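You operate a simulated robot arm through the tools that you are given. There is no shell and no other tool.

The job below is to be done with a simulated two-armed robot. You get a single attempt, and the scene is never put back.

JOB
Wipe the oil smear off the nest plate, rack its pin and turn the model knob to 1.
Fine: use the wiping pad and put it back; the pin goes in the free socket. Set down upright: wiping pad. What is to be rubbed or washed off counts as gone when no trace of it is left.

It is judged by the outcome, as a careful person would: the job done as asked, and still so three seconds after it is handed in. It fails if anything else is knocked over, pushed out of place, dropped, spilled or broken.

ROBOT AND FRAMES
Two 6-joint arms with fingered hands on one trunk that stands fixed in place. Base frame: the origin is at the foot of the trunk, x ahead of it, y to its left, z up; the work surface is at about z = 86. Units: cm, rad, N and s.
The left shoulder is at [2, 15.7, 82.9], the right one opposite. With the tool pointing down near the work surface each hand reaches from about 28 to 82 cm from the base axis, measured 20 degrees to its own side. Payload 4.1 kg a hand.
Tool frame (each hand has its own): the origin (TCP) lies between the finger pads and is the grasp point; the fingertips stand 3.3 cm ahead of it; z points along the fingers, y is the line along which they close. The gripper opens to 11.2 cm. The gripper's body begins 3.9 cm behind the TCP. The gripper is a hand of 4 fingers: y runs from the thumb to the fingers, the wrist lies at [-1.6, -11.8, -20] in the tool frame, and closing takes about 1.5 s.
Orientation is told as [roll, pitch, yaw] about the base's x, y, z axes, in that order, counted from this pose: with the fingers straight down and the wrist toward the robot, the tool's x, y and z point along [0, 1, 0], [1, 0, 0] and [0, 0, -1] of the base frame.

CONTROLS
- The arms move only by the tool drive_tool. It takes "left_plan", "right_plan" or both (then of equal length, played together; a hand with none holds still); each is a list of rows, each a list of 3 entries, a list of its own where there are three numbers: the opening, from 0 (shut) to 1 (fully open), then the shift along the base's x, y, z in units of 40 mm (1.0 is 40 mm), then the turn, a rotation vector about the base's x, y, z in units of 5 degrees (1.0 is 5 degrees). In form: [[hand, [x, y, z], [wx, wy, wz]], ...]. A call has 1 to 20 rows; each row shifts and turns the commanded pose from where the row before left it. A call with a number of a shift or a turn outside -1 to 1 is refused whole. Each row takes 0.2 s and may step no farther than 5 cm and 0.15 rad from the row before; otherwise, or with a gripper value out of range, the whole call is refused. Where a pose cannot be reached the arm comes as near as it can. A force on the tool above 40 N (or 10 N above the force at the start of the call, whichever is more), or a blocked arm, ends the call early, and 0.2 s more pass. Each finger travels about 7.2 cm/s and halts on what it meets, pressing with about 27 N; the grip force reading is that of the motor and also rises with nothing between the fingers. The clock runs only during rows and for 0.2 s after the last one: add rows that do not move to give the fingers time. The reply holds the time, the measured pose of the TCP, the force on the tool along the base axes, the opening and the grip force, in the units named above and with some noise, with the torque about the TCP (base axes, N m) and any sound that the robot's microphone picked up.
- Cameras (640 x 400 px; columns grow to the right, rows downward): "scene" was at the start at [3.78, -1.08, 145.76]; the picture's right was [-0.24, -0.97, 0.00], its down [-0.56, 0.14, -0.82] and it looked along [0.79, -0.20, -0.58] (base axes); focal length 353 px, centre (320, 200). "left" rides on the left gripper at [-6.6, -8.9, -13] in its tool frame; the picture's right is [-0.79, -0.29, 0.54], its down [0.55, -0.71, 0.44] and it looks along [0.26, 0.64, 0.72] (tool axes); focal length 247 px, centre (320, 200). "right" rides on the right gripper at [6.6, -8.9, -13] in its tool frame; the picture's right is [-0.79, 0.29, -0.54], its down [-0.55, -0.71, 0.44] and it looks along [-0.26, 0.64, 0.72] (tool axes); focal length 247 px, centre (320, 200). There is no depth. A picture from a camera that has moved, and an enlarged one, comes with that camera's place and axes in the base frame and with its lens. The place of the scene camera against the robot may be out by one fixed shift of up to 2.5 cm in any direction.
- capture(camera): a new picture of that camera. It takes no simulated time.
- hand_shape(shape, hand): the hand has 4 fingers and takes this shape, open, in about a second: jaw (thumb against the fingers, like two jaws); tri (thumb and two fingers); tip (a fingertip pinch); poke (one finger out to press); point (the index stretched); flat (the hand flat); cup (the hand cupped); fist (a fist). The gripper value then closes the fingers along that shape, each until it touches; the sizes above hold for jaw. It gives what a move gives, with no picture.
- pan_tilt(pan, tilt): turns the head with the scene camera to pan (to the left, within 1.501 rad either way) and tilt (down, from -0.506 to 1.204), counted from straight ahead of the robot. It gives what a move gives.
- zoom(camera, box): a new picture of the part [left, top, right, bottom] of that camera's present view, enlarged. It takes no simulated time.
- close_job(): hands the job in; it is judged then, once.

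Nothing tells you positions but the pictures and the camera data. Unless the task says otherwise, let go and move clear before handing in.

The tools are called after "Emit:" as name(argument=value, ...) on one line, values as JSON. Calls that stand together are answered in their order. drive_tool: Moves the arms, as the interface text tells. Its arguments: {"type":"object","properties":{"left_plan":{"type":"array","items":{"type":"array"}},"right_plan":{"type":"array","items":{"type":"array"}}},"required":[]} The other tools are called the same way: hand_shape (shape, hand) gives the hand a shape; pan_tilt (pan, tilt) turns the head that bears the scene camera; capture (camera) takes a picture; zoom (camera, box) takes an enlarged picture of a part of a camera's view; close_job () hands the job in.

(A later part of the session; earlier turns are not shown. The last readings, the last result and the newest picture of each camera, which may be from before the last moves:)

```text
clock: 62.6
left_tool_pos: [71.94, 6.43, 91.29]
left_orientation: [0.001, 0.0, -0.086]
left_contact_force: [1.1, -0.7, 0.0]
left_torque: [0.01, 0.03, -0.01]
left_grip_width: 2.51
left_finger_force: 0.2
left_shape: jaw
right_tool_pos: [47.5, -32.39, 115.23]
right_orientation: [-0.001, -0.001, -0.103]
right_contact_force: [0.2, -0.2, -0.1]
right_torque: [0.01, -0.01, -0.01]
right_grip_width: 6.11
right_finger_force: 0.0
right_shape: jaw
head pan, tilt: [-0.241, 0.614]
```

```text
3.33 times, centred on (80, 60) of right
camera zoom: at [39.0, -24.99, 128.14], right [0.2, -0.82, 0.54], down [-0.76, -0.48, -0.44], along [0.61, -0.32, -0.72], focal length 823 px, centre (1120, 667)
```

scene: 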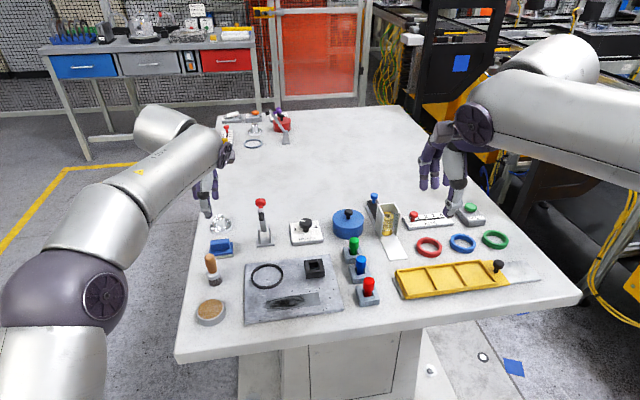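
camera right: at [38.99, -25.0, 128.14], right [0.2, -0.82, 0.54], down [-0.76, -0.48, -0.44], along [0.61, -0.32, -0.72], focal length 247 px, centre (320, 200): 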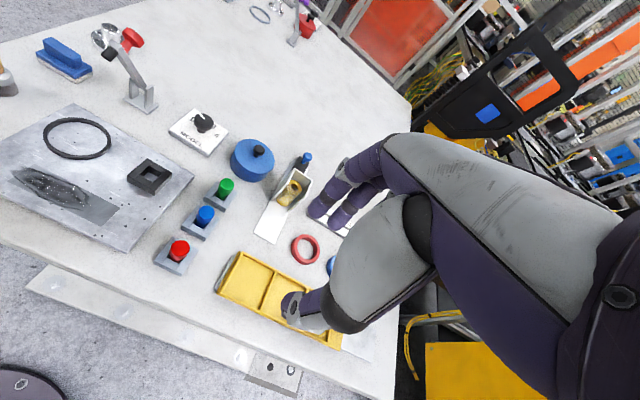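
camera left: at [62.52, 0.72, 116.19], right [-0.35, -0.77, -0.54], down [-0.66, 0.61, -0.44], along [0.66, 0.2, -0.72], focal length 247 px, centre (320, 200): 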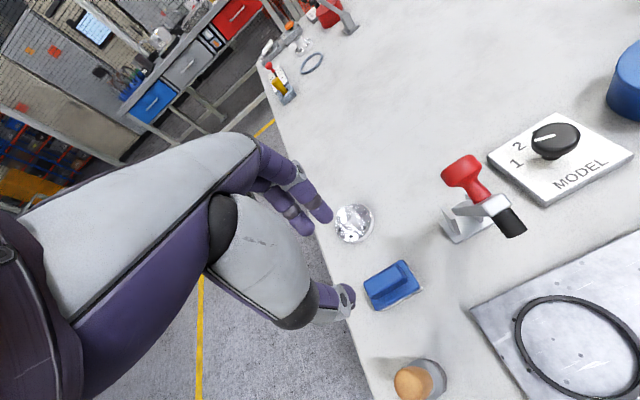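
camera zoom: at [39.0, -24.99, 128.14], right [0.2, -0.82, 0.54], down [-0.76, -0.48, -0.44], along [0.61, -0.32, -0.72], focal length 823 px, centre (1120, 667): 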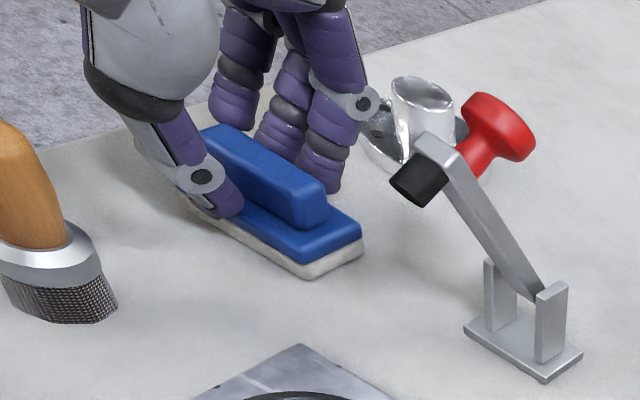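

The digits are lined up on both sides of the handle with no contact force. I close firmly.

Emit:
drive_tool(left_plan=[[0.1, [0, 0, 0], [0, 0, 0]], [0.0, [0, 0, 0], [0, 0, 0]], [0.0, [0, 0, 0], [0, 0, 0]], [0.0, [0, 0, 0], [0, 0, 0]], [0.0, [0, 0, 0], [0, 0, 0]], [0.0, [0, 0, 0], [0, 0, 0]]])

Emit:
zoom(camera="left", box=[260, 180, 440, 340])

Emit:
zoom(camera="right", box=[0, 0, 160, 120])

```text
clock: 64.0
left_tool_pos: [72.0, 6.26, 91.22]
left_orientation: [-0.001, -0.002, -0.085]
left_contact_force: [-0.3, -0.5, 4.9]
left_torque: [0.05, -0.07, 0.02]
left_grip_width: 1.73
left_finger_force: 26.6
left_shape: jaw
right_tool_pos: [47.34, -32.51, 115.2]
right_orientation: [0.0, -0.001, -0.103]
right_contact_force: [0.7, 0.4, -0.1]
right_torque: [0.05, -0.01, 0.01]
right_grip_width: 6.11
right_finger_force: 0.1
right_shape: jaw
head pan, tilt: [-0.241, 0.614]
```

```text
2.50 times, centred on (350, 260) of left
camera zoom: at [62.49, 0.66, 104.38], right [-0.35, -0.77, -0.54], down [-0.66, 0.61, -0.44], along [0.66, 0.2, -0.72], focal length 617 px, centre (245, 50)
```

zoom: 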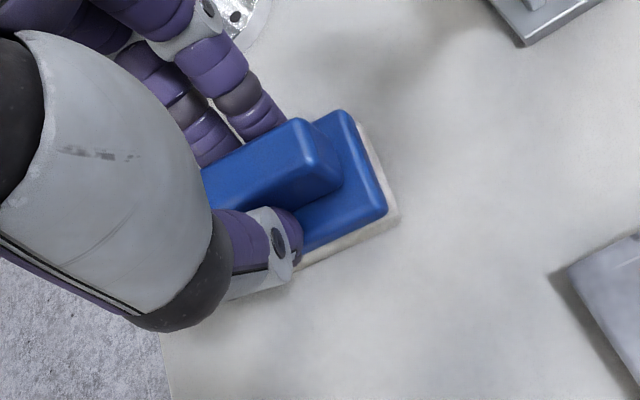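

```text
3.33 times, centred on (80, 60) of right
camera zoom: at [38.98, -24.99, 128.14], right [0.2, -0.82, 0.54], down [-0.76, -0.48, -0.44], along [0.61, -0.32, -0.72], focal length 823 px, centre (1120, 667)
```

zoom: 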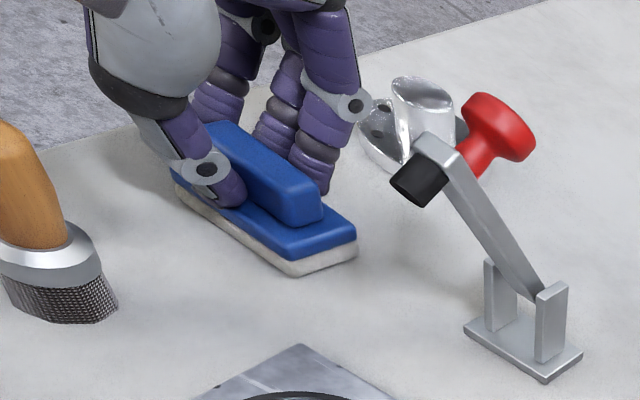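

The pad is gripped (26.6 N), having turned about 5° in the grip. I lift it straight up and check that it hangs level.

Emit:
drive_tool(left_plan=[[0.0, [0, 0, 0.15], [0, 0, 0]], [0.0, [0, 0, 0.3], [0, 0, 0]], [0.0, [0, 0, 0.5], [0, 0, 0]], [0.0, [0, 0, 0.7], [0, 0, 0]], [0.0, [0, 0, 0.7], [0, 0, 0]], [0.0, [0, 0, 0.4], [0, 0, 0]], [0.0, [0, 0, 0], [0, 0, 0]], [0.0, [0, 0, 0], [0, 0, 0]]])

Emit:
zoom(camera="left", box=[260, 180, 440, 340])

Emit:
zoom(camera="right", box=[0, 0, 160, 120])

Emit:
zoom(camera="scene", box=[180, 160, 280, 280])

```text
clock: 65.8
left_tool_pos: [71.95, 6.34, 102.2]
left_orientation: [0.002, 0.0, -0.086]
left_contact_force: [-0.4, -0.6, -1.0]
left_torque: [0.0, 0.0, 0.05]
left_grip_width: 1.68
left_finger_force: 27.2
left_shape: jaw
right_tool_pos: [47.39, -32.44, 115.25]
right_orientation: [0.0, 0.002, -0.103]
right_contact_force: [0.0, 0.4, -0.1]
right_torque: [0.02, 0.0, -0.02]
right_grip_width: 6.1
right_finger_force: 0.1
right_shape: jaw
head pan, tilt: [-0.241, 0.614]
```

```text
2.50 times, centred on (350, 260) of left
camera zoom: at [62.5, 0.68, 115.3], right [-0.35, -0.77, -0.54], down [-0.66, 0.61, -0.44], along [0.66, 0.2, -0.72], focal length 617 px, centre (245, 50)
```

zoom: 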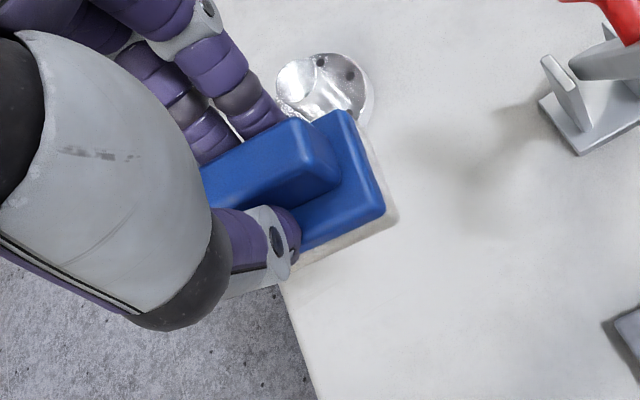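

```text
3.33 times, centred on (80, 60) of right
camera zoom: at [39.0, -24.99, 128.14], right [0.2, -0.82, 0.54], down [-0.76, -0.48, -0.44], along [0.61, -0.32, -0.72], focal length 823 px, centre (1120, 667)
```

zoom: 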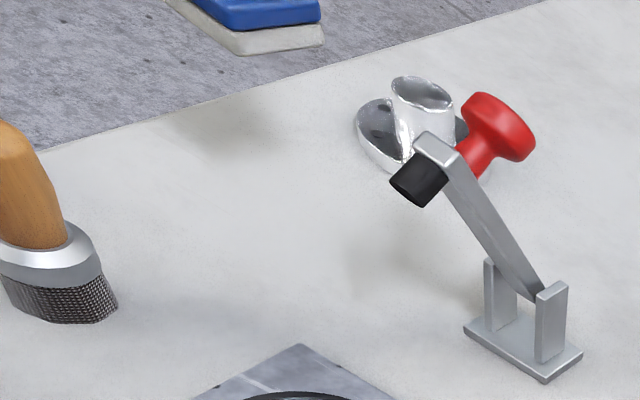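

```text
3.33 times, centred on (230, 220) of scene
camera zoom: at [3.78, -1.08, 145.76], right [-0.24, -0.97, 0.0], down [-0.56, 0.14, -0.82], along [0.79, -0.2, -0.58], focal length 1178 px, centre (620, 133)
```

zoom: 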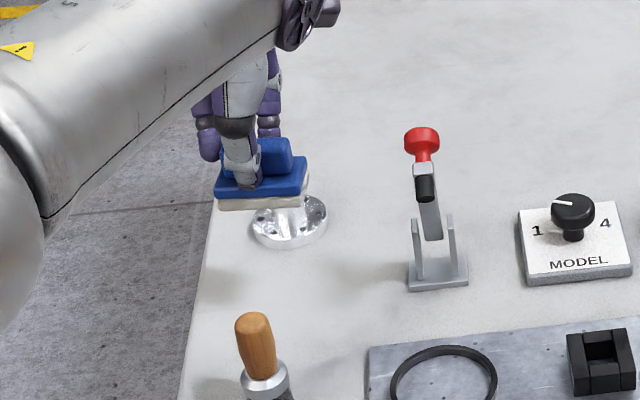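

The pad is held level. Before wiping I re-measure the smear's extent from the right camera.

Emit:
zoom(camera="right", box=[0, 100, 200, 260])

Emit:
zoom(camera="scene", box=[240, 250, 350, 330])

```text
2.50 times, centred on (100, 180) of right
camera zoom: at [39.0, -24.99, 128.14], right [0.2, -0.82, 0.54], down [-0.76, -0.48, -0.44], along [0.61, -0.32, -0.72], focal length 617 px, centre (870, 250)
```

zoom: 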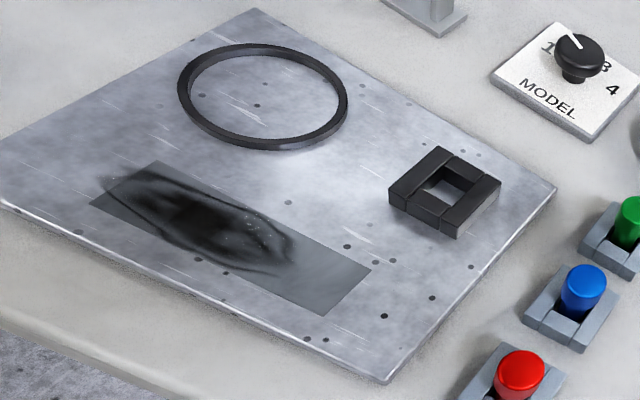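

```text
5.00 times, centred on (295, 290) of scene
camera zoom: at [3.78, -1.08, 145.76], right [-0.24, -0.97, 0.0], down [-0.56, 0.14, -0.82], along [0.79, -0.2, -0.58], focal length 1766 px, centre (445, -250)
```

zoom: 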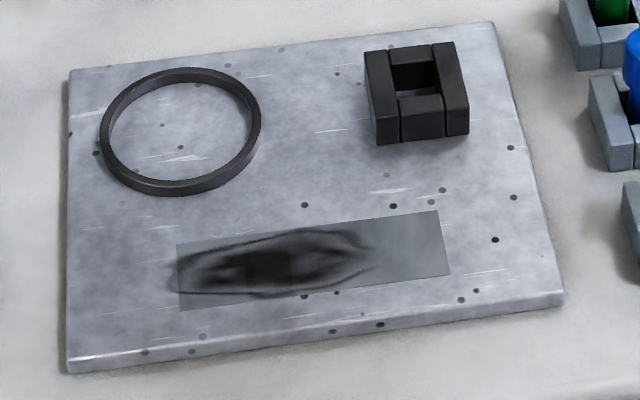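

The smear patch spans from (52.95, -2.3) to (52.2, -13.5), about 3.2 cm wide. I carry the pad to above its left end, aligning it with the plate.

Emit:
drive_tool(left_plan=[[0.0, [-0.5, -0.25, 0], [0, 0, 0]], [0.0, [-0.8, -0.4, 0], [0, 0, 0.2]], [0.0, [-0.85, -0.43, 0], [0, 0, 0.2]], [0.0, [-0.85, -0.43, 0], [0, 0, 0.2]], [0.0, [-0.85, -0.43, 0], [0, 0, 0.2]], [0.0, [-0.85, -0.43, -0.2], [0, 0, 0.1]], [0.0, [-0.025, -0.03, -0.8], [0, 0, 0]], [0.0, [0, 0, -0.7], [0, 0, 0]], [0.0, [0, 0, 0], [0, 0, 0]], [0.0, [0, 0, 0], [0, 0, 0]]])

Emit:
capture(camera="left")

Emit:
zoom(camera="right", box=[0, 80, 200, 240])

Emit:
zoom(camera="scene", box=[230, 220, 350, 330])

```text
clock: 68.0
left_tool_pos: [53.02, -3.25, 95.37]
left_orientation: [0.0, -0.001, -0.005]
left_contact_force: [-1.1, 0.5, -0.5]
left_torque: [0.02, -0.02, 0.01]
left_grip_width: 1.68
left_finger_force: 26.9
left_shape: jaw
right_tool_pos: [47.3, -32.53, 115.05]
right_orientation: [0.001, 0.0, -0.104]
right_contact_force: [-0.4, 0.0, -0.3]
right_torque: [-0.01, 0.01, 0.01]
right_grip_width: 6.12
right_finger_force: 0.1
right_shape: jaw
head pan, tilt: [-0.241, 0.614]
```

```text
taken
camera left: at [44.07, -9.64, 108.47], right [-0.29, -0.79, -0.54], down [-0.71, 0.56, -0.44], along [0.64, 0.25, -0.72], focal length 247 px, centre (320, 200)
```

left: 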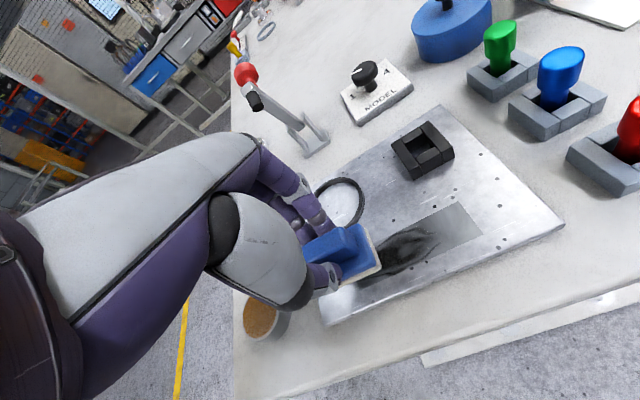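

```text
2.50 times, centred on (100, 160) of right
camera zoom: at [39.0, -24.99, 128.14], right [0.2, -0.82, 0.54], down [-0.76, -0.48, -0.44], along [0.61, -0.32, -0.72], focal length 617 px, centre (870, 300)
```

zoom: 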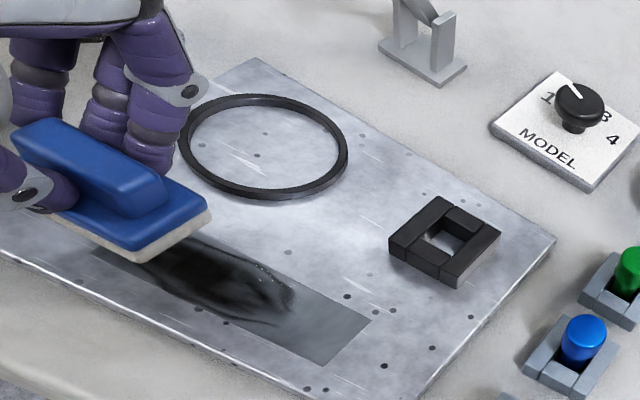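

```text
3.64 times, centred on (290, 275) of scene
camera zoom: at [3.78, -1.08, 145.76], right [-0.24, -0.97, 0.0], down [-0.56, 0.14, -0.82], along [0.79, -0.2, -0.58], focal length 1285 px, centre (429, -73)
```

zoom: 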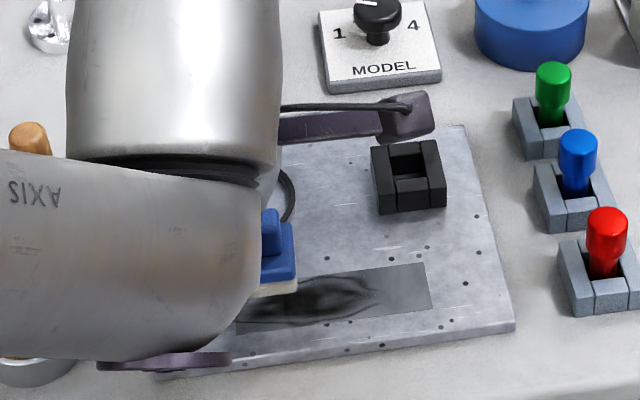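

The pad is over the left end of the smear. I lower it, then touch down in small steps watching the force.

Emit:
drive_tool(left_plan=[[0.0, [0, 0, -0.4], [0, 0, 0]], [0.0, [0, 0, -0.25], [0, 0, 0]], [0.0, [0, 0, -0.05], [0, 0, 0]], [0.0, [0, 0, 0], [0, 0, 0]]])

Emit:
zoom(camera="right", box=[0, 80, 200, 240])

```text
clock: 69.0
left_tool_pos: [53.04, -3.29, 92.65]
left_orientation: [0.002, 0.0, -0.007]
left_contact_force: [-0.5, -0.8, -0.5]
left_torque: [-0.05, -0.01, -0.02]
left_grip_width: 1.7
left_finger_force: 27.4
left_shape: jaw
right_tool_pos: [47.34, -32.39, 115.2]
right_orientation: [0.0, 0.0, -0.102]
right_contact_force: [-0.2, -0.1, 0.0]
right_torque: [0.01, 0.03, -0.03]
right_grip_width: 6.12
right_finger_force: 0.0
right_shape: jaw
head pan, tilt: [-0.241, 0.614]
```

```text
2.50 times, centred on (100, 160) of right
camera zoom: at [39.0, -24.99, 128.14], right [0.2, -0.82, 0.54], down [-0.76, -0.48, -0.44], along [0.61, -0.32, -0.72], focal length 617 px, centre (870, 300)
```

zoom: 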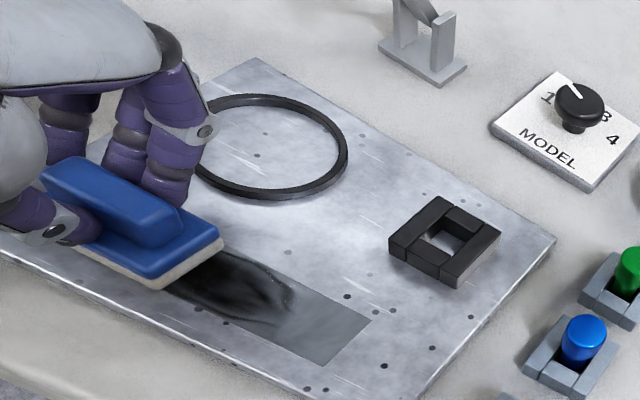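

Pad is just above the plate and clear of the ring. I continue down gently.

Emit:
drive_tool(left_plan=[[0.0, [0, 0, -0.05], [0, 0, 0]], [0.0, [0, 0, -0.05], [0, 0, 0]], [0.0, [0, 0, 0], [0, 0, 0]]])

```text
clock: 69.8
left_tool_pos: [53.18, -3.41, 92.22]
left_orientation: [-0.002, -0.001, -0.009]
left_contact_force: [-0.8, -1.1, 6.0]
left_torque: [0.05, -0.07, -0.01]
left_grip_width: 1.67
left_finger_force: 27.4
left_shape: jaw
right_tool_pos: [47.29, -32.39, 115.22]
right_orientation: [0.002, 0.0, -0.105]
right_contact_force: [0.1, 0.7, 0.3]
right_torque: [0.04, 0.03, 0.02]
right_grip_width: 6.09
right_finger_force: 0.0
right_shape: jaw
head pan, tilt: [-0.241, 0.614]
```

Contact at 6 N. I press slightly more and make a stroke along the smear and back.

Emit:
drive_tool(left_plan=[[0.0, [0, 0, -0.015], [0, 0, 0]], [0.0, [-0.016, -0.22, 0], [0, 0, 0]], [0.0, [-0.016, -0.22, 0], [0, 0, 0]], [0.0, [-0.016, -0.22, 0], [0, 0, 0]], [0.0, [-0.016, -0.22, 0], [0, 0, 0]], [0.0, [-0.016, -0.22, 0], [0, 0, 0]], [0.0, [-0.016, -0.22, 0], [0, 0, 0]], [0.0, [-0.016, -0.22, 0], [0, 0, 0]], [0.0, [-0.016, -0.22, 0], [0, 0, 0]], [0.0, [-0.016, -0.22, 0], [0, 0, 0]], [0.0, [-0.016, -0.22, 0], [0, 0, 0]], [0.0, [0, 0, 0], [0, 0, 0]]])

Emit:
zoom(camera="right", box=[0, 80, 200, 240])

Emit:
zoom(camera="scene", box=[230, 220, 350, 330])

```text
clock: 72.4
left_tool_pos: [52.47, -12.16, 92.23]
left_orientation: [0.0, -0.003, -0.006]
left_contact_force: [0.6, 4.1, 18.6]
left_torque: [0.23, -0.36, 0.08]
left_grip_width: 1.73
left_finger_force: 26.3
left_shape: jaw
right_tool_pos: [47.34, -32.41, 115.29]
right_orientation: [-0.001, 0.001, -0.103]
right_contact_force: [-0.1, 1.0, 0.8]
right_torque: [0.01, -0.01, -0.02]
right_grip_width: 6.09
right_finger_force: 0.0
right_shape: jaw
head pan, tilt: [-0.241, 0.614]
```

```text
2.50 times, centred on (100, 160) of right
camera zoom: at [38.96, -24.97, 128.16], right [0.2, -0.82, 0.54], down [-0.76, -0.48, -0.44], along [0.61, -0.32, -0.72], focal length 617 px, centre (870, 300)
```

zoom: 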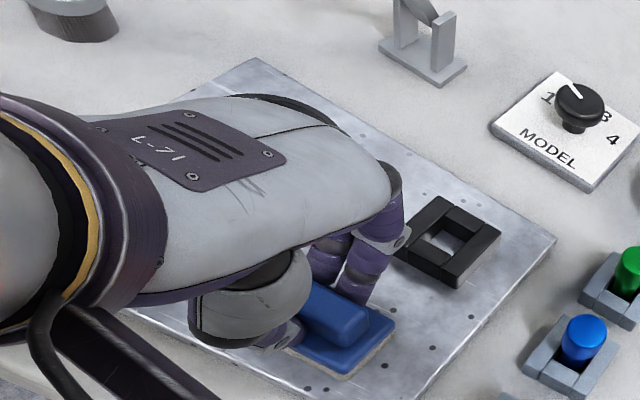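

```text
3.64 times, centred on (290, 275) of scene
camera zoom: at [3.74, -1.06, 145.76], right [-0.24, -0.97, 0.0], down [-0.56, 0.14, -0.82], along [0.79, -0.2, -0.58], focal length 1285 px, centre (429, -73)
```

zoom: 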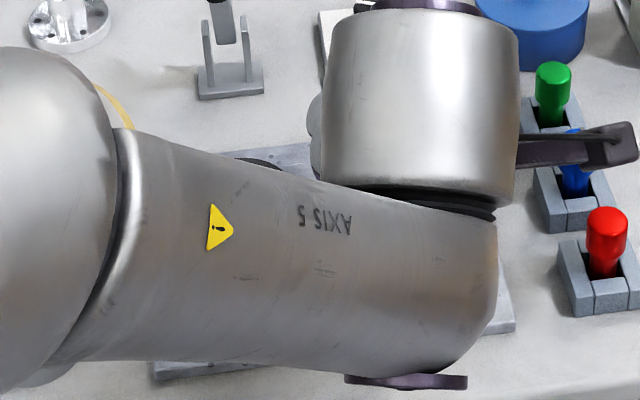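

First stroke done at 18 N. I make the return stroke shifted 0.5 cm outward to cover the full width.

Emit:
drive_tool(left_plan=[[0.0, [0.12, 0, 0.01], [0, 0, 0]], [0.0, [0.016, 0.22, 0], [0, 0, 0]], [0.0, [0.016, 0.22, 0], [0, 0, 0]], [0.0, [0.016, 0.22, 0], [0, 0, 0]], [0.0, [0.016, 0.22, 0], [0, 0, 0]], [0.0, [0.016, 0.22, 0], [0, 0, 0]], [0.0, [0.016, 0.22, 0], [0, 0, 0]], [0.0, [0.016, 0.22, 0], [0, 0, 0]], [0.0, [0.016, 0.22, 0], [0, 0, 0]], [0.0, [0.016, 0.22, 0], [0, 0, 0]], [0.0, [0.016, 0.22, 0], [0, 0, 0]], [0.0, [0, 0, 0], [0, 0, 0]]])

Emit:
zoom(camera="right", box=[0, 80, 200, 240])

Emit:
zoom(camera="scene", box=[230, 220, 350, 330])

Emit:
capture(camera="left")

```text
clock: 75.0
left_tool_pos: [53.6, -3.28, 92.26]
left_orientation: [-0.001, -0.001, -0.006]
left_contact_force: [-0.1, -3.7, 11.1]
left_torque: [0.0, -0.21, -0.04]
left_grip_width: 1.7
left_finger_force: 27.1
left_shape: jaw
right_tool_pos: [47.24, -32.5, 115.12]
right_orientation: [0.0, 0.0, -0.104]
right_contact_force: [0.9, -0.6, 0.0]
right_torque: [-0.01, 0.01, 0.0]
right_grip_width: 6.14
right_finger_force: 0.1
right_shape: jaw
head pan, tilt: [-0.241, 0.614]
```

```text
2.50 times, centred on (100, 160) of right
camera zoom: at [38.97, -25.0, 128.14], right [0.2, -0.82, 0.54], down [-0.76, -0.48, -0.44], along [0.61, -0.32, -0.72], focal length 617 px, centre (870, 300)
```

zoom: 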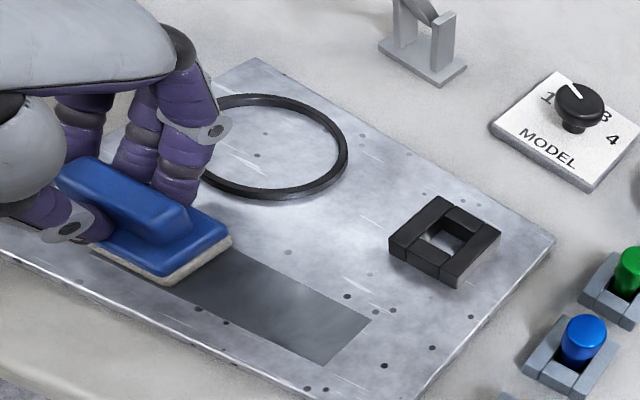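

```text
3.64 times, centred on (290, 275) of scene
camera zoom: at [3.75, -1.09, 145.76], right [-0.24, -0.97, 0.0], down [-0.56, 0.14, -0.82], along [0.79, -0.2, -0.58], focal length 1285 px, centre (429, -73)
```

zoom: 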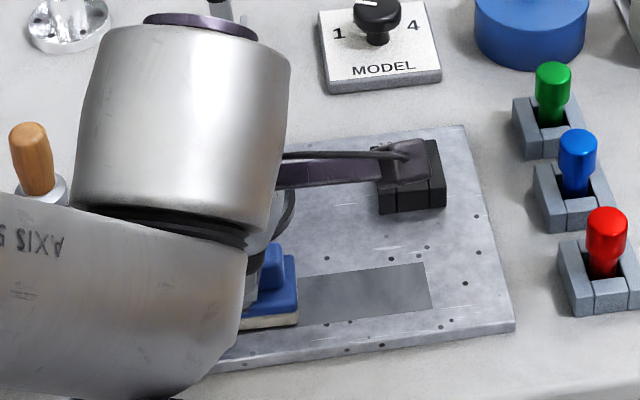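

```text
taken
camera left: at [44.56, -9.65, 105.33], right [-0.29, -0.79, -0.54], down [-0.71, 0.56, -0.44], along [0.64, 0.25, -0.72], focal length 247 px, centre (320, 200)
```

left: 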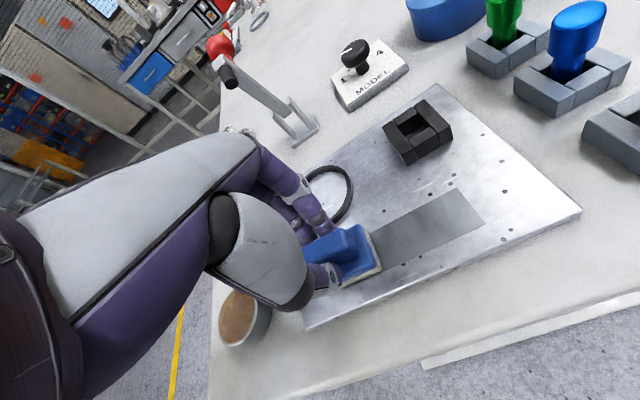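

The dark smear is gone where the pad has passed, leaving only the plain patch of the plate visible. I stroke again on the near lane and further left to catch every edge.

Emit:
drive_tool(left_plan=[[0.0, [0, 0.2, 0], [0, 0, 0]], [0.0, [-0.13, 0, 0], [0, 0, 0]], [0.0, [-0.13, 0, -0.005], [0, 0, 0]], [0.0, [-0.016, -0.23, 0], [0, 0, 0]], [0.0, [-0.016, -0.23, 0], [0, 0, 0]], [0.0, [-0.016, -0.23, 0], [0, 0, 0]], [0.0, [-0.016, -0.23, 0], [0, 0, 0]], [0.0, [-0.016, -0.23, 0], [0, 0, 0]], [0.0, [-0.016, -0.23, 0], [0, 0, 0]], [0.0, [-0.016, -0.23, 0], [0, 0, 0]], [0.0, [-0.016, -0.23, 0], [0, 0, 0]], [0.0, [-0.016, -0.23, 0], [0, 0, 0]], [0.0, [-0.016, -0.23, 0], [0, 0, 0]], [0.0, [-0.016, -0.23, 0], [0, 0, 0]], [0.0, [0, 0, 0], [0, 0, 0]]])

Emit:
zoom(camera="right", box=[0, 80, 200, 240])

```text
clock: 78.2
left_tool_pos: [51.93, -12.61, 92.21]
left_orientation: [0.001, -0.002, -0.005]
left_contact_force: [0.4, 3.9, 13.0]
left_torque: [0.21, -0.22, 0.11]
left_grip_width: 1.7
left_finger_force: 27.0
left_shape: jaw
right_tool_pos: [47.35, -32.35, 115.17]
right_orientation: [0.001, -0.001, -0.104]
right_contact_force: [-0.3, -0.2, 1.5]
right_torque: [0.0, 0.02, -0.03]
right_grip_width: 6.11
right_finger_force: 0.1
right_shape: jaw
head pan, tilt: [-0.241, 0.614]
```

```text
2.50 times, centred on (100, 160) of right
camera zoom: at [38.97, -24.97, 128.15], right [0.2, -0.82, 0.54], down [-0.76, -0.48, -0.44], along [0.61, -0.32, -0.72], focal length 617 px, centre (870, 300)
```

zoom: 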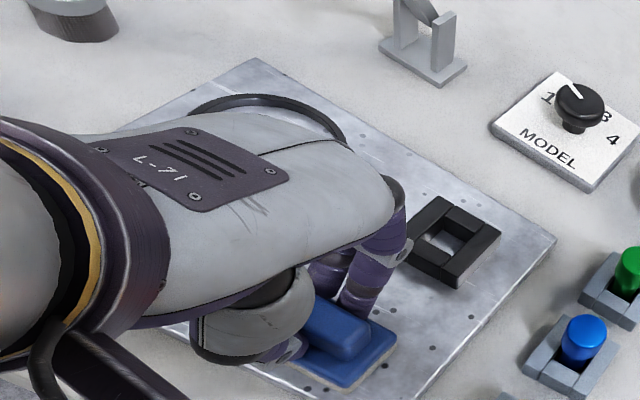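

I return along the middle lane, run past the left end, then lift the pad and move it left to inspect the plate.

Emit:
drive_tool(left_plan=[[0.0, [0.14, 0, 0], [0, 0, 0]], [0.0, [0.016, 0.23, 0], [0, 0, 0]], [0.0, [0.016, 0.23, 0], [0, 0, 0]], [0.0, [0.016, 0.23, 0], [0, 0, 0]], [0.0, [0.016, 0.23, 0], [0, 0, 0]], [0.0, [0.016, 0.23, 0], [0, 0, 0]], [0.0, [0.016, 0.23, 0], [0, 0, 0]], [0.0, [0.016, 0.23, 0], [0, 0, 0]], [0.0, [0.016, 0.23, 0], [0, 0, 0]], [0.0, [0.016, 0.23, 0], [0, 0, 0]], [0.0, [0.016, 0.23, 0], [0, 0, 0]], [0.0, [0.016, 0.23, 0], [0, 0, 0]], [0.0, [0, 0, 0.3], [0, 0, 0]], [0.0, [0, 0, 0.7], [0, 0, 0]], [0.0, [0, 0, 0.8], [0, 0, 0]], [0.0, [0.2, 0.8, 0.3], [0, 0, 0]], [0.0, [0.2, 0.8, 0], [0, 0, 0]], [0.0, [0, 0, 0], [0, 0, 0]], [0.0, [0, 0, 0], [0, 0, 0]]])

Emit:
zoom(camera="right", box=[0, 80, 200, 240])

Emit:
zoom(camera="scene", box=[230, 220, 350, 330])

Emit:
capture(camera="left")

```text
clock: 82.2
left_tool_pos: [54.63, 3.97, 100.67]
left_orientation: [-0.001, 0.0, -0.007]
left_contact_force: [0.1, 0.0, -0.2]
left_torque: [0.03, 0.02, -0.01]
left_grip_width: 1.63
left_finger_force: 27.7
left_shape: jaw
right_tool_pos: [47.34, -32.43, 115.2]
right_orientation: [0.0, 0.001, -0.103]
right_contact_force: [0.2, -0.5, -0.3]
right_torque: [-0.01, 0.0, 0.02]
right_grip_width: 6.12
right_finger_force: 0.0
right_shape: jaw
head pan, tilt: [-0.241, 0.614]
```

```text
2.50 times, centred on (100, 160) of right
camera zoom: at [39.0, -24.99, 128.14], right [0.2, -0.82, 0.54], down [-0.76, -0.48, -0.44], along [0.61, -0.32, -0.72], focal length 617 px, centre (870, 300)
```

zoom: 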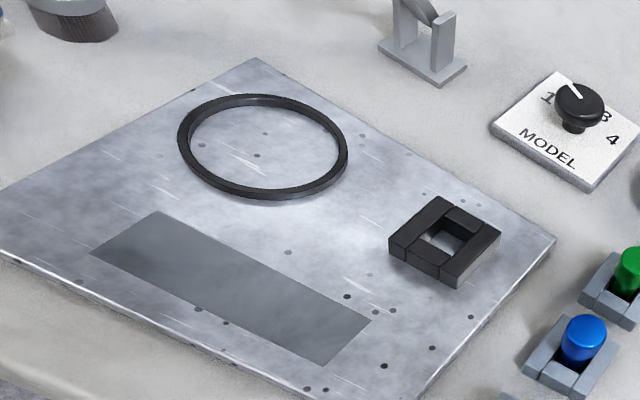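

```text
3.64 times, centred on (290, 275) of scene
camera zoom: at [3.78, -1.08, 145.76], right [-0.24, -0.97, 0.0], down [-0.56, 0.14, -0.82], along [0.79, -0.2, -0.58], focal length 1285 px, centre (429, -73)
```

zoom: 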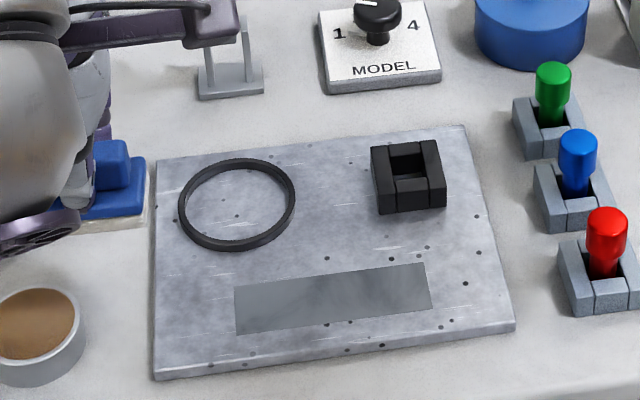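

```text
taken
camera left: at [45.78, -2.43, 113.67], right [-0.29, -0.79, -0.54], down [-0.71, 0.56, -0.44], along [0.64, 0.25, -0.72], focal length 247 px, centre (320, 200)
```

left: 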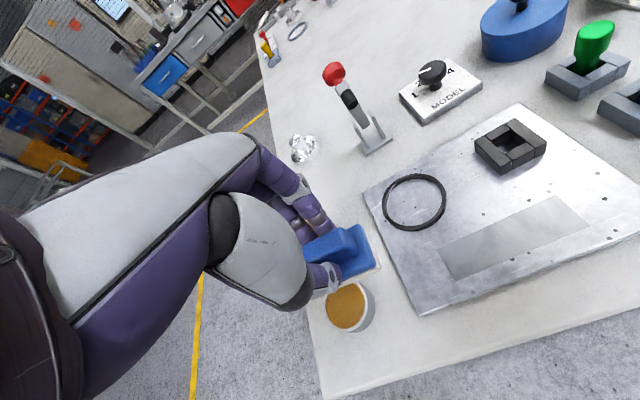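

The smear looks gone; I zoom in closely on the patch for any residue.

Emit:
zoom(camera="right", box=[20, 135, 130, 205])

Emit:
zoom(camera="scene", box=[265, 285, 325, 320])

Emit:
zoom(camera="left", box=[420, 180, 610, 290])

```text
5.71 times, centred on (75, 170) of right
camera zoom: at [39.0, -24.99, 128.14], right [0.2, -0.82, 0.54], down [-0.76, -0.48, -0.44], along [0.61, -0.32, -0.72], focal length 1411 px, centre (1720, 371)
```

zoom: 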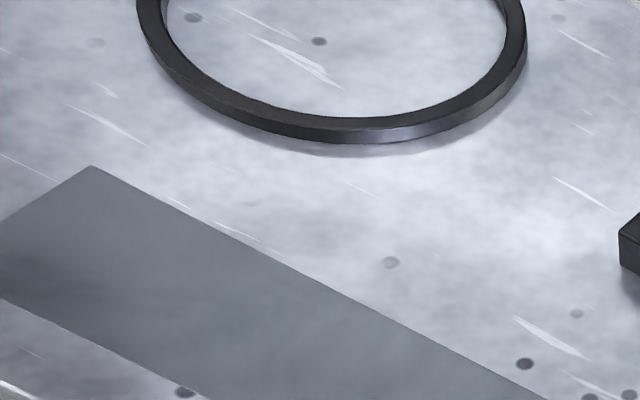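

```text
10.67 times, centred on (295, 302) of scene
camera zoom: at [3.78, -1.08, 145.76], right [-0.24, -0.97, 0.0], down [-0.56, 0.14, -0.82], along [0.79, -0.2, -0.58], focal length 3768 px, centre (587, -893)
```

zoom: 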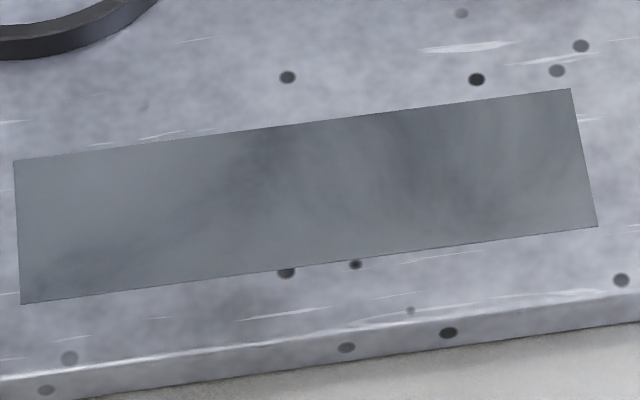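

```text
3.37 times, centred on (515, 235) of left
camera zoom: at [45.78, -2.43, 113.67], right [-0.29, -0.79, -0.54], down [-0.71, 0.56, -0.44], along [0.64, 0.25, -0.72], focal length 832 px, centre (-337, 82)
```

zoom: 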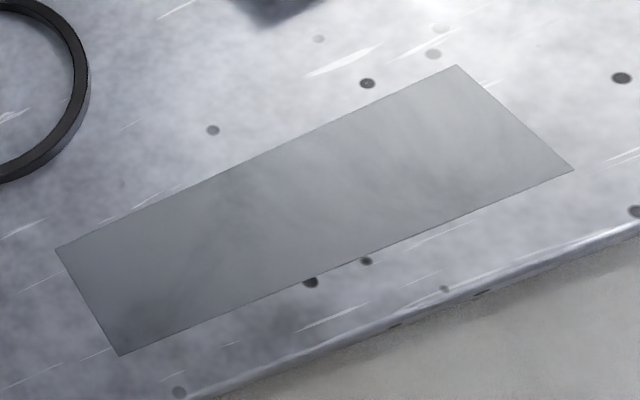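

The patch is a plain smooth inlay; a few faint cloudy tones might be reflections, so I wipe once more with firm strokes on both lanes to be certain and compare.

Emit:
drive_tool(left_plan=[[0.0, [-0.25, -0.78, 0], [0, 0, 0]], [0.0, [-0.25, -0.78, -0.3], [0, 0, 0]], [0.0, [0, 0, -0.7], [0, 0, 0]], [0.0, [0, 0, -0.6], [0, 0, 0]], [0.0, [0, 0, -0.4], [0, 0, 0]], [0.0, [0, 0, -0.1], [0, 0, 0]], [0.0, [-0.016, -0.24, 0], [0, 0, 0]], [0.0, [-0.016, -0.24, 0], [0, 0, 0]], [0.0, [-0.016, -0.24, 0], [0, 0, 0]], [0.0, [-0.016, -0.24, 0], [0, 0, 0]], [0.0, [-0.016, -0.24, 0], [0, 0, 0]], [0.0, [-0.016, -0.24, 0], [0, 0, 0]], [0.0, [-0.016, -0.24, 0], [0, 0, 0]], [0.0, [-0.016, -0.24, 0], [0, 0, 0]], [0.0, [-0.016, -0.24, 0], [0, 0, 0]], [0.0, [-0.016, -0.24, 0], [0, 0, 0]], [0.0, [-0.016, -0.24, 0], [0, 0, 0]], [0.0, [0.12, 0, 0], [0, 0, 0]], [0.0, [0.12, 0, 0], [0, 0, 0]], [0.0, [0, 0, 0], [0, 0, 0]]])

Emit:
zoom(camera="right", box=[0, 80, 200, 240])

```text
clock: 86.4
left_tool_pos: [52.96, -12.9, 92.15]
left_orientation: [-0.003, -0.001, -0.006]
left_contact_force: [-5.3, -2.4, 13.8]
left_torque: [-0.01, -0.03, 0.03]
left_grip_width: 1.66
left_finger_force: 27.4
left_shape: jaw
right_tool_pos: [47.25, -32.5, 115.27]
right_orientation: [0.0, 0.0, -0.102]
right_contact_force: [0.1, -0.4, 0.8]
right_torque: [0.05, -0.03, 0.03]
right_grip_width: 6.1
right_finger_force: 0.1
right_shape: jaw
head pan, tilt: [-0.241, 0.614]
```

```text
2.50 times, centred on (100, 160) of right
camera zoom: at [38.95, -25.0, 128.15], right [0.2, -0.82, 0.54], down [-0.76, -0.48, -0.44], along [0.61, -0.32, -0.72], focal length 617 px, centre (870, 300)
```

zoom: 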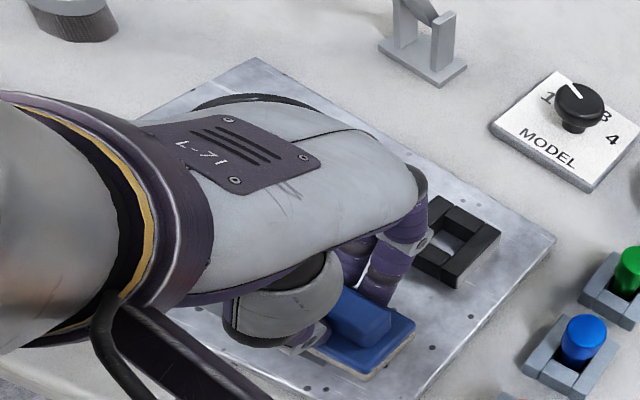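

Now the return stroke on the far lane, an extra cross-rub at the left end, then lift.

Emit:
drive_tool(left_plan=[[0.0, [0.016, 0.24, 0], [0, 0, 0]], [0.0, [0.016, 0.24, 0], [0, 0, 0]], [0.0, [0.016, 0.24, 0], [0, 0, 0]], [0.0, [0.016, 0.24, 0], [0, 0, 0]], [0.0, [0.016, 0.24, 0], [0, 0, 0]], [0.0, [0.016, 0.24, 0], [0, 0, 0]], [0.0, [0.016, 0.24, 0], [0, 0, 0]], [0.0, [0.016, 0.24, 0], [0, 0, 0]], [0.0, [0.016, 0.24, 0], [0, 0, 0]], [0.0, [0.016, 0.24, 0], [0, 0, 0]], [0.0, [0.016, 0.24, 0], [0, 0, 0]], [0.0, [-0.15, 0, 0], [0, 0, 0]], [0.0, [-0.15, 0, 0], [0, 0, 0]], [0.0, [0.12, 0, 0], [0, 0, 0]], [0.0, [0, 0, 0.3], [0, 0, 0]], [0.0, [0, 0, 0.7], [0, 0, 0]], [0.0, [0, 0, 0.8], [0, 0, 0]], [0.0, [0.2, 0.8, 0.4], [0, 0, 0]], [0.0, [0.2, 0.8, 0.2], [0, 0, 0]], [0.0, [0, 0, 0], [0, 0, 0]]])

Emit:
zoom(camera="right", box=[20, 135, 130, 205])

Emit:
zoom(camera="scene", box=[265, 285, 325, 320])

Emit:
zoom(camera="scene", box=[180, 200, 400, 340])

Emit:
capture(camera="left")

```text
clock: 90.6
left_tool_pos: [54.62, 4.19, 101.77]
left_orientation: [0.001, 0.002, -0.006]
left_contact_force: [0.6, -0.3, -1.8]
left_torque: [-0.01, -0.01, -0.01]
left_grip_width: 1.62
left_finger_force: 27.0
left_shape: jaw
right_tool_pos: [47.32, -32.53, 115.27]
right_orientation: [-0.002, 0.0, -0.105]
right_contact_force: [-1.1, 0.1, 1.2]
right_torque: [0.01, 0.01, 0.01]
right_grip_width: 6.12
right_finger_force: 0.0
right_shape: jaw
head pan, tilt: [-0.241, 0.614]
```

```text
5.71 times, centred on (75, 170) of right
camera zoom: at [39.0, -25.0, 128.14], right [0.2, -0.82, 0.54], down [-0.76, -0.48, -0.44], along [0.61, -0.32, -0.72], focal length 1411 px, centre (1720, 371)
```

zoom: 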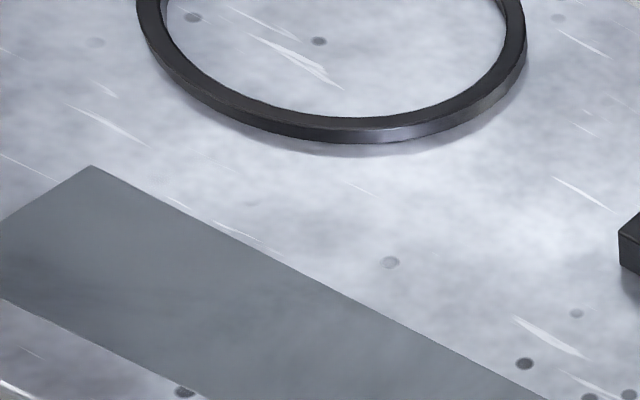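

```text
10.67 times, centred on (295, 302) of scene
camera zoom: at [3.78, -1.09, 145.76], right [-0.24, -0.97, 0.0], down [-0.56, 0.14, -0.82], along [0.79, -0.2, -0.58], focal length 3768 px, centre (587, -893)
```

zoom: 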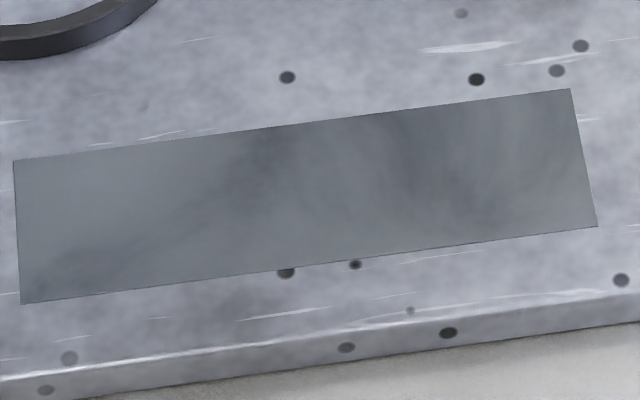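

```text
2.86 times, centred on (290, 270) of scene
camera zoom: at [3.78, -1.09, 145.76], right [-0.24, -0.97, 0.0], down [-0.56, 0.14, -0.82], along [0.79, -0.2, -0.58], focal length 1009 px, centre (406, 0)
```

zoom: 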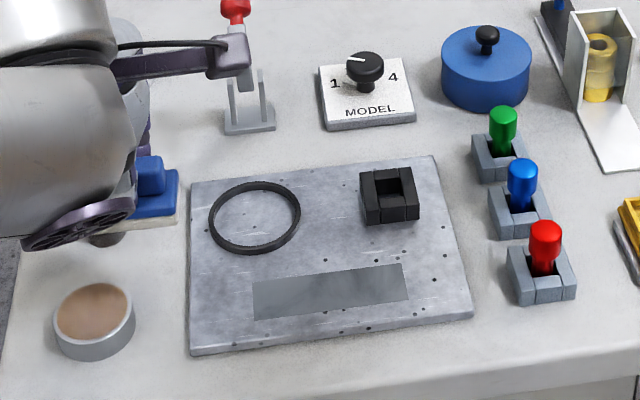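

```text
taken
camera left: at [45.61, -2.26, 114.88], right [-0.29, -0.79, -0.54], down [-0.71, 0.56, -0.44], along [0.64, 0.25, -0.72], focal length 247 px, centre (320, 200)
```

left: 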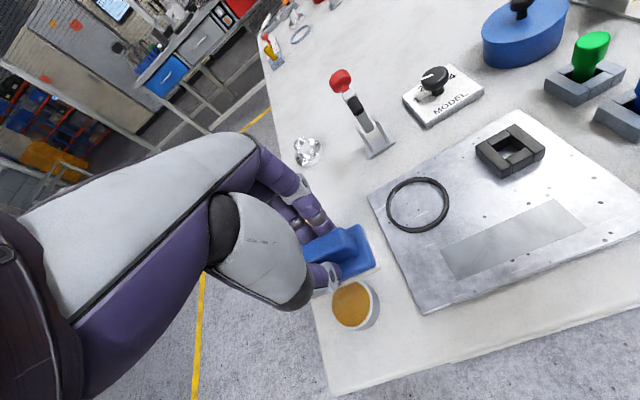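

The picture is unchanged, so those tones are the inlay's own texture and the smear is fully gone; plate and ring have not moved. Before returning the pad, I check how it sits in the hand.

Emit:
zoom(camera="left", box=[260, 180, 440, 340])

Emit:
zoom(camera="scene", box=[200, 230, 260, 300])

```text
2.50 times, centred on (350, 260) of left
camera zoom: at [45.61, -2.26, 114.88], right [-0.29, -0.79, -0.54], down [-0.71, 0.56, -0.44], along [0.64, 0.25, -0.72], focal length 617 px, centre (245, 50)
```

zoom: 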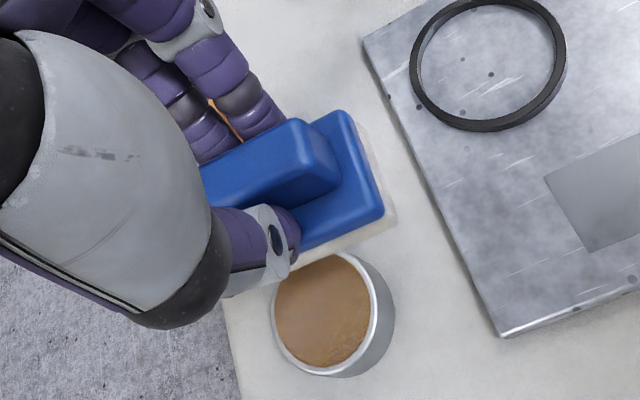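

```text
5.71 times, centred on (230, 265) of scene
camera zoom: at [3.78, -1.09, 145.76], right [-0.24, -0.97, 0.0], down [-0.56, 0.14, -0.82], along [0.79, -0.2, -0.58], focal length 2019 px, centre (834, -171)
```

zoom: 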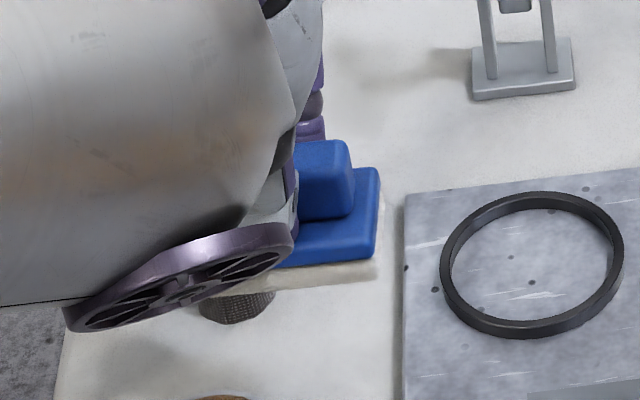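

The pad's hold is unchanged. I carry it back around the brush at height to above its original spot (72.0, 6.2).

Emit:
drive_tool(left_plan=[[0.0, [0.75, -0.375, 0.25], [0, 0, 0]], [0.0, [0.75, -0.375, 0.12], [0, 0, 0]], [0.0, [0.75, -0.12, 0], [0, 0, 0]], [0.0, [0.75, 0.25, 0], [0, 0, 0]], [0.0, [0.75, 0.55, 0], [0, 0, 0]], [0.0, [0.6, 0.575, 0], [0, 0, 0]], [0.0, [0, 0, -0.5], [0, 0, 0]], [0.0, [0, 0, -0.7], [0, 0, 0]], [0.0, [0, 0, -0.6], [0, 0, 0]], [0.0, [0, 0, 0], [0, 0, 0]], [0.0, [0, 0, 0], [0, 0, 0]]])

Emit:
zoom(camera="right", box=[0, 0, 160, 120])

Emit:
zoom(camera="left", box=[260, 180, 440, 340])

Emit:
zoom(camera="scene", box=[180, 180, 280, 300])

```text
clock: 93.0
left_tool_pos: [71.9, 5.98, 96.03]
left_orientation: [0.0, 0.0, -0.006]
left_contact_force: [0.8, -1.0, -0.7]
left_torque: [0.01, -0.01, -0.01]
left_grip_width: 1.6
left_finger_force: 27.1
left_shape: jaw
right_tool_pos: [47.41, -32.41, 115.28]
right_orientation: [0.0, -0.001, -0.102]
right_contact_force: [-0.3, -0.5, 0.4]
right_torque: [-0.02, -0.03, 0.0]
right_grip_width: 6.12
right_finger_force: 0.1
right_shape: jaw
head pan, tilt: [-0.241, 0.614]
```

```text
3.33 times, centred on (80, 60) of right
camera zoom: at [39.0, -24.99, 128.14], right [0.2, -0.82, 0.54], down [-0.76, -0.48, -0.44], along [0.61, -0.32, -0.72], focal length 823 px, centre (1120, 667)
```

zoom: 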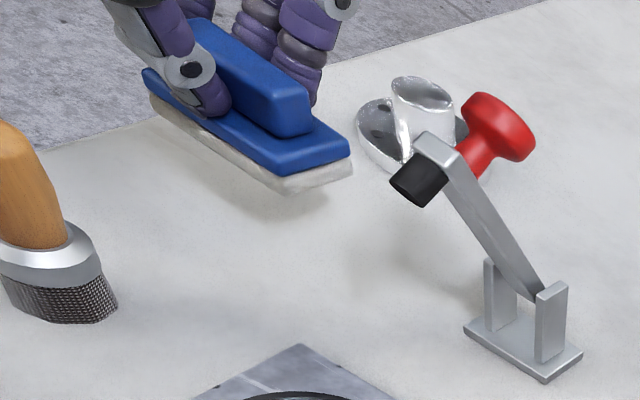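

```text
2.50 times, centred on (350, 260) of left
camera zoom: at [62.93, -0.35, 109.17], right [-0.29, -0.79, -0.54], down [-0.71, 0.56, -0.44], along [0.64, 0.25, -0.72], focal length 617 px, centre (245, 50)
```

zoom: 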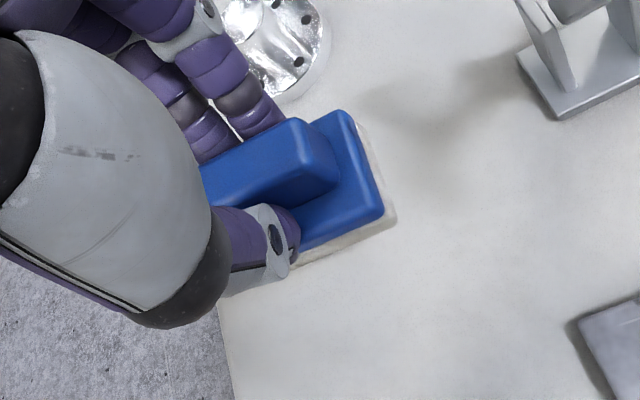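

```text
3.33 times, centred on (230, 240) of scene
camera zoom: at [3.78, -1.08, 145.76], right [-0.24, -0.97, 0.0], down [-0.56, 0.14, -0.82], along [0.79, -0.2, -0.58], focal length 1178 px, centre (620, 67)
```

zoom: 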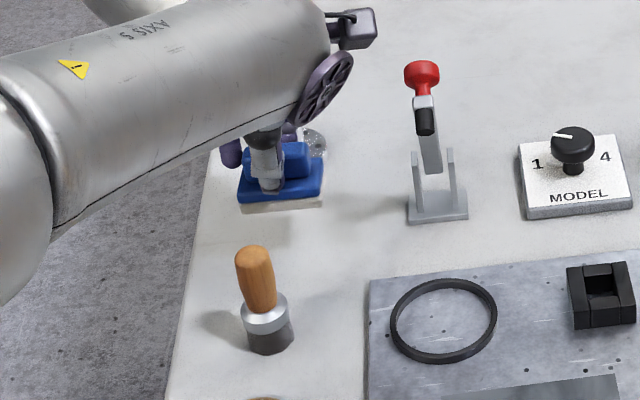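

The pad is right above its spot. I lower it and touch down gently.

Emit:
drive_tool(left_plan=[[0.0, [0.03, 0.04, -0.5], [0, 0, 0]], [0.0, [0, 0, -0.4], [0, 0, 0]], [0.0, [0, 0, -0.18], [0, 0, 0]], [0.0, [0, 0, 0], [0, 0, 0]]])

Emit:
zoom(camera="right", box=[0, 0, 160, 120])

```text
clock: 94.0
left_tool_pos: [72.12, 6.14, 91.8]
left_orientation: [0.0, 0.001, -0.004]
left_contact_force: [-0.2, 0.2, -1.8]
left_torque: [0.01, -0.01, 0.0]
left_grip_width: 1.57
left_finger_force: 27.1
left_shape: jaw
right_tool_pos: [47.3, -32.47, 115.18]
right_orientation: [0.0, 0.0, -0.104]
right_contact_force: [0.1, -0.3, -0.5]
right_torque: [0.0, 0.0, 0.01]
right_grip_width: 6.11
right_finger_force: 0.1
right_shape: jaw
head pan, tilt: [-0.241, 0.614]
```

```text
3.33 times, centred on (80, 60) of right
camera zoom: at [39.0, -24.99, 128.14], right [0.2, -0.82, 0.54], down [-0.76, -0.48, -0.44], along [0.61, -0.32, -0.72], focal length 823 px, centre (1120, 667)
```

zoom: 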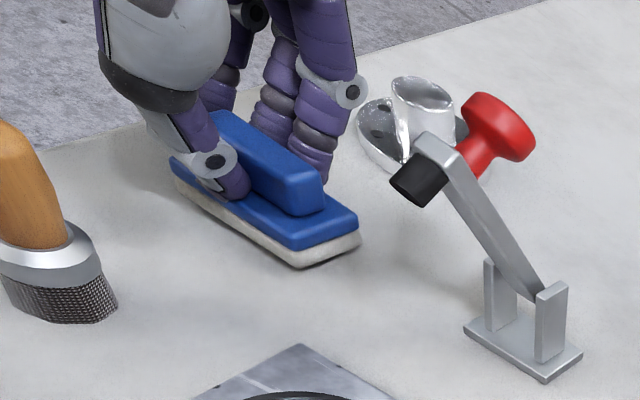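

The pad matches its original place within a few millimetres. I lower the last half centimetre.

Emit:
drive_tool(left_plan=[[0.0, [0, 0, -0.06], [0, 0, 0]], [0.0, [0, 0, -0.05], [0, 0, 0]], [0.0, [0, 0, 0], [0, 0, 0]]])

```text
clock: 94.8
left_tool_pos: [72.02, 6.23, 91.18]
left_orientation: [0.0, 0.001, -0.007]
left_contact_force: [0.3, 0.1, 0.4]
left_torque: [0.04, -0.03, -0.02]
left_grip_width: 1.61
left_finger_force: 27.0
left_shape: jaw
right_tool_pos: [47.29, -32.52, 115.17]
right_orientation: [0.0, 0.0, -0.103]
right_contact_force: [0.7, 0.0, -0.1]
right_torque: [-0.01, -0.05, 0.0]
right_grip_width: 6.11
right_finger_force: 0.0
right_shape: jaw
head pan, tilt: [-0.241, 0.614]
```

Emit:
drive_tool(left_plan=[[0.0, [0, 0, -0.03], [0, 0, 0]], [0.0, [0, 0, 0], [0, 0, 0]]])

Emit:
zoom(camera="right", box=[0, 0, 160, 120])

```text
clock: 95.4
left_tool_pos: [72.12, 6.3, 91.26]
left_orientation: [0.0, -0.001, -0.006]
left_contact_force: [-1.5, 0.6, 5.0]
left_torque: [0.07, -0.04, 0.02]
left_grip_width: 1.61
left_finger_force: 26.8
left_shape: jaw
right_tool_pos: [47.23, -32.46, 115.29]
right_orientation: [-0.001, 0.0, -0.103]
right_contact_force: [1.1, 0.0, 0.8]
right_torque: [-0.01, -0.03, -0.01]
right_grip_width: 6.13
right_finger_force: 0.1
right_shape: jaw
head pan, tilt: [-0.241, 0.614]
```

```text
3.33 times, centred on (80, 60) of right
camera zoom: at [38.98, -24.99, 128.14], right [0.2, -0.82, 0.54], down [-0.76, -0.48, -0.44], along [0.61, -0.32, -0.72], focal length 823 px, centre (1120, 667)
```

zoom: 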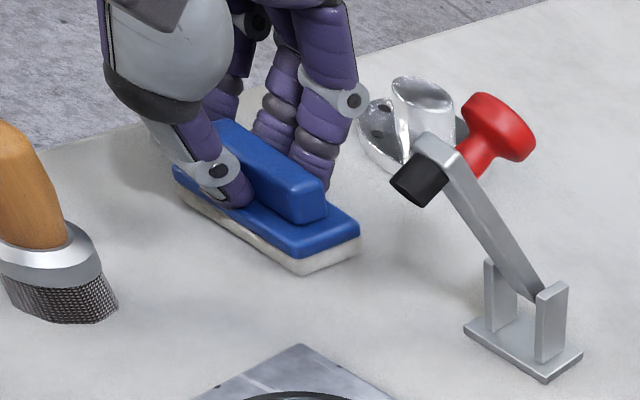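

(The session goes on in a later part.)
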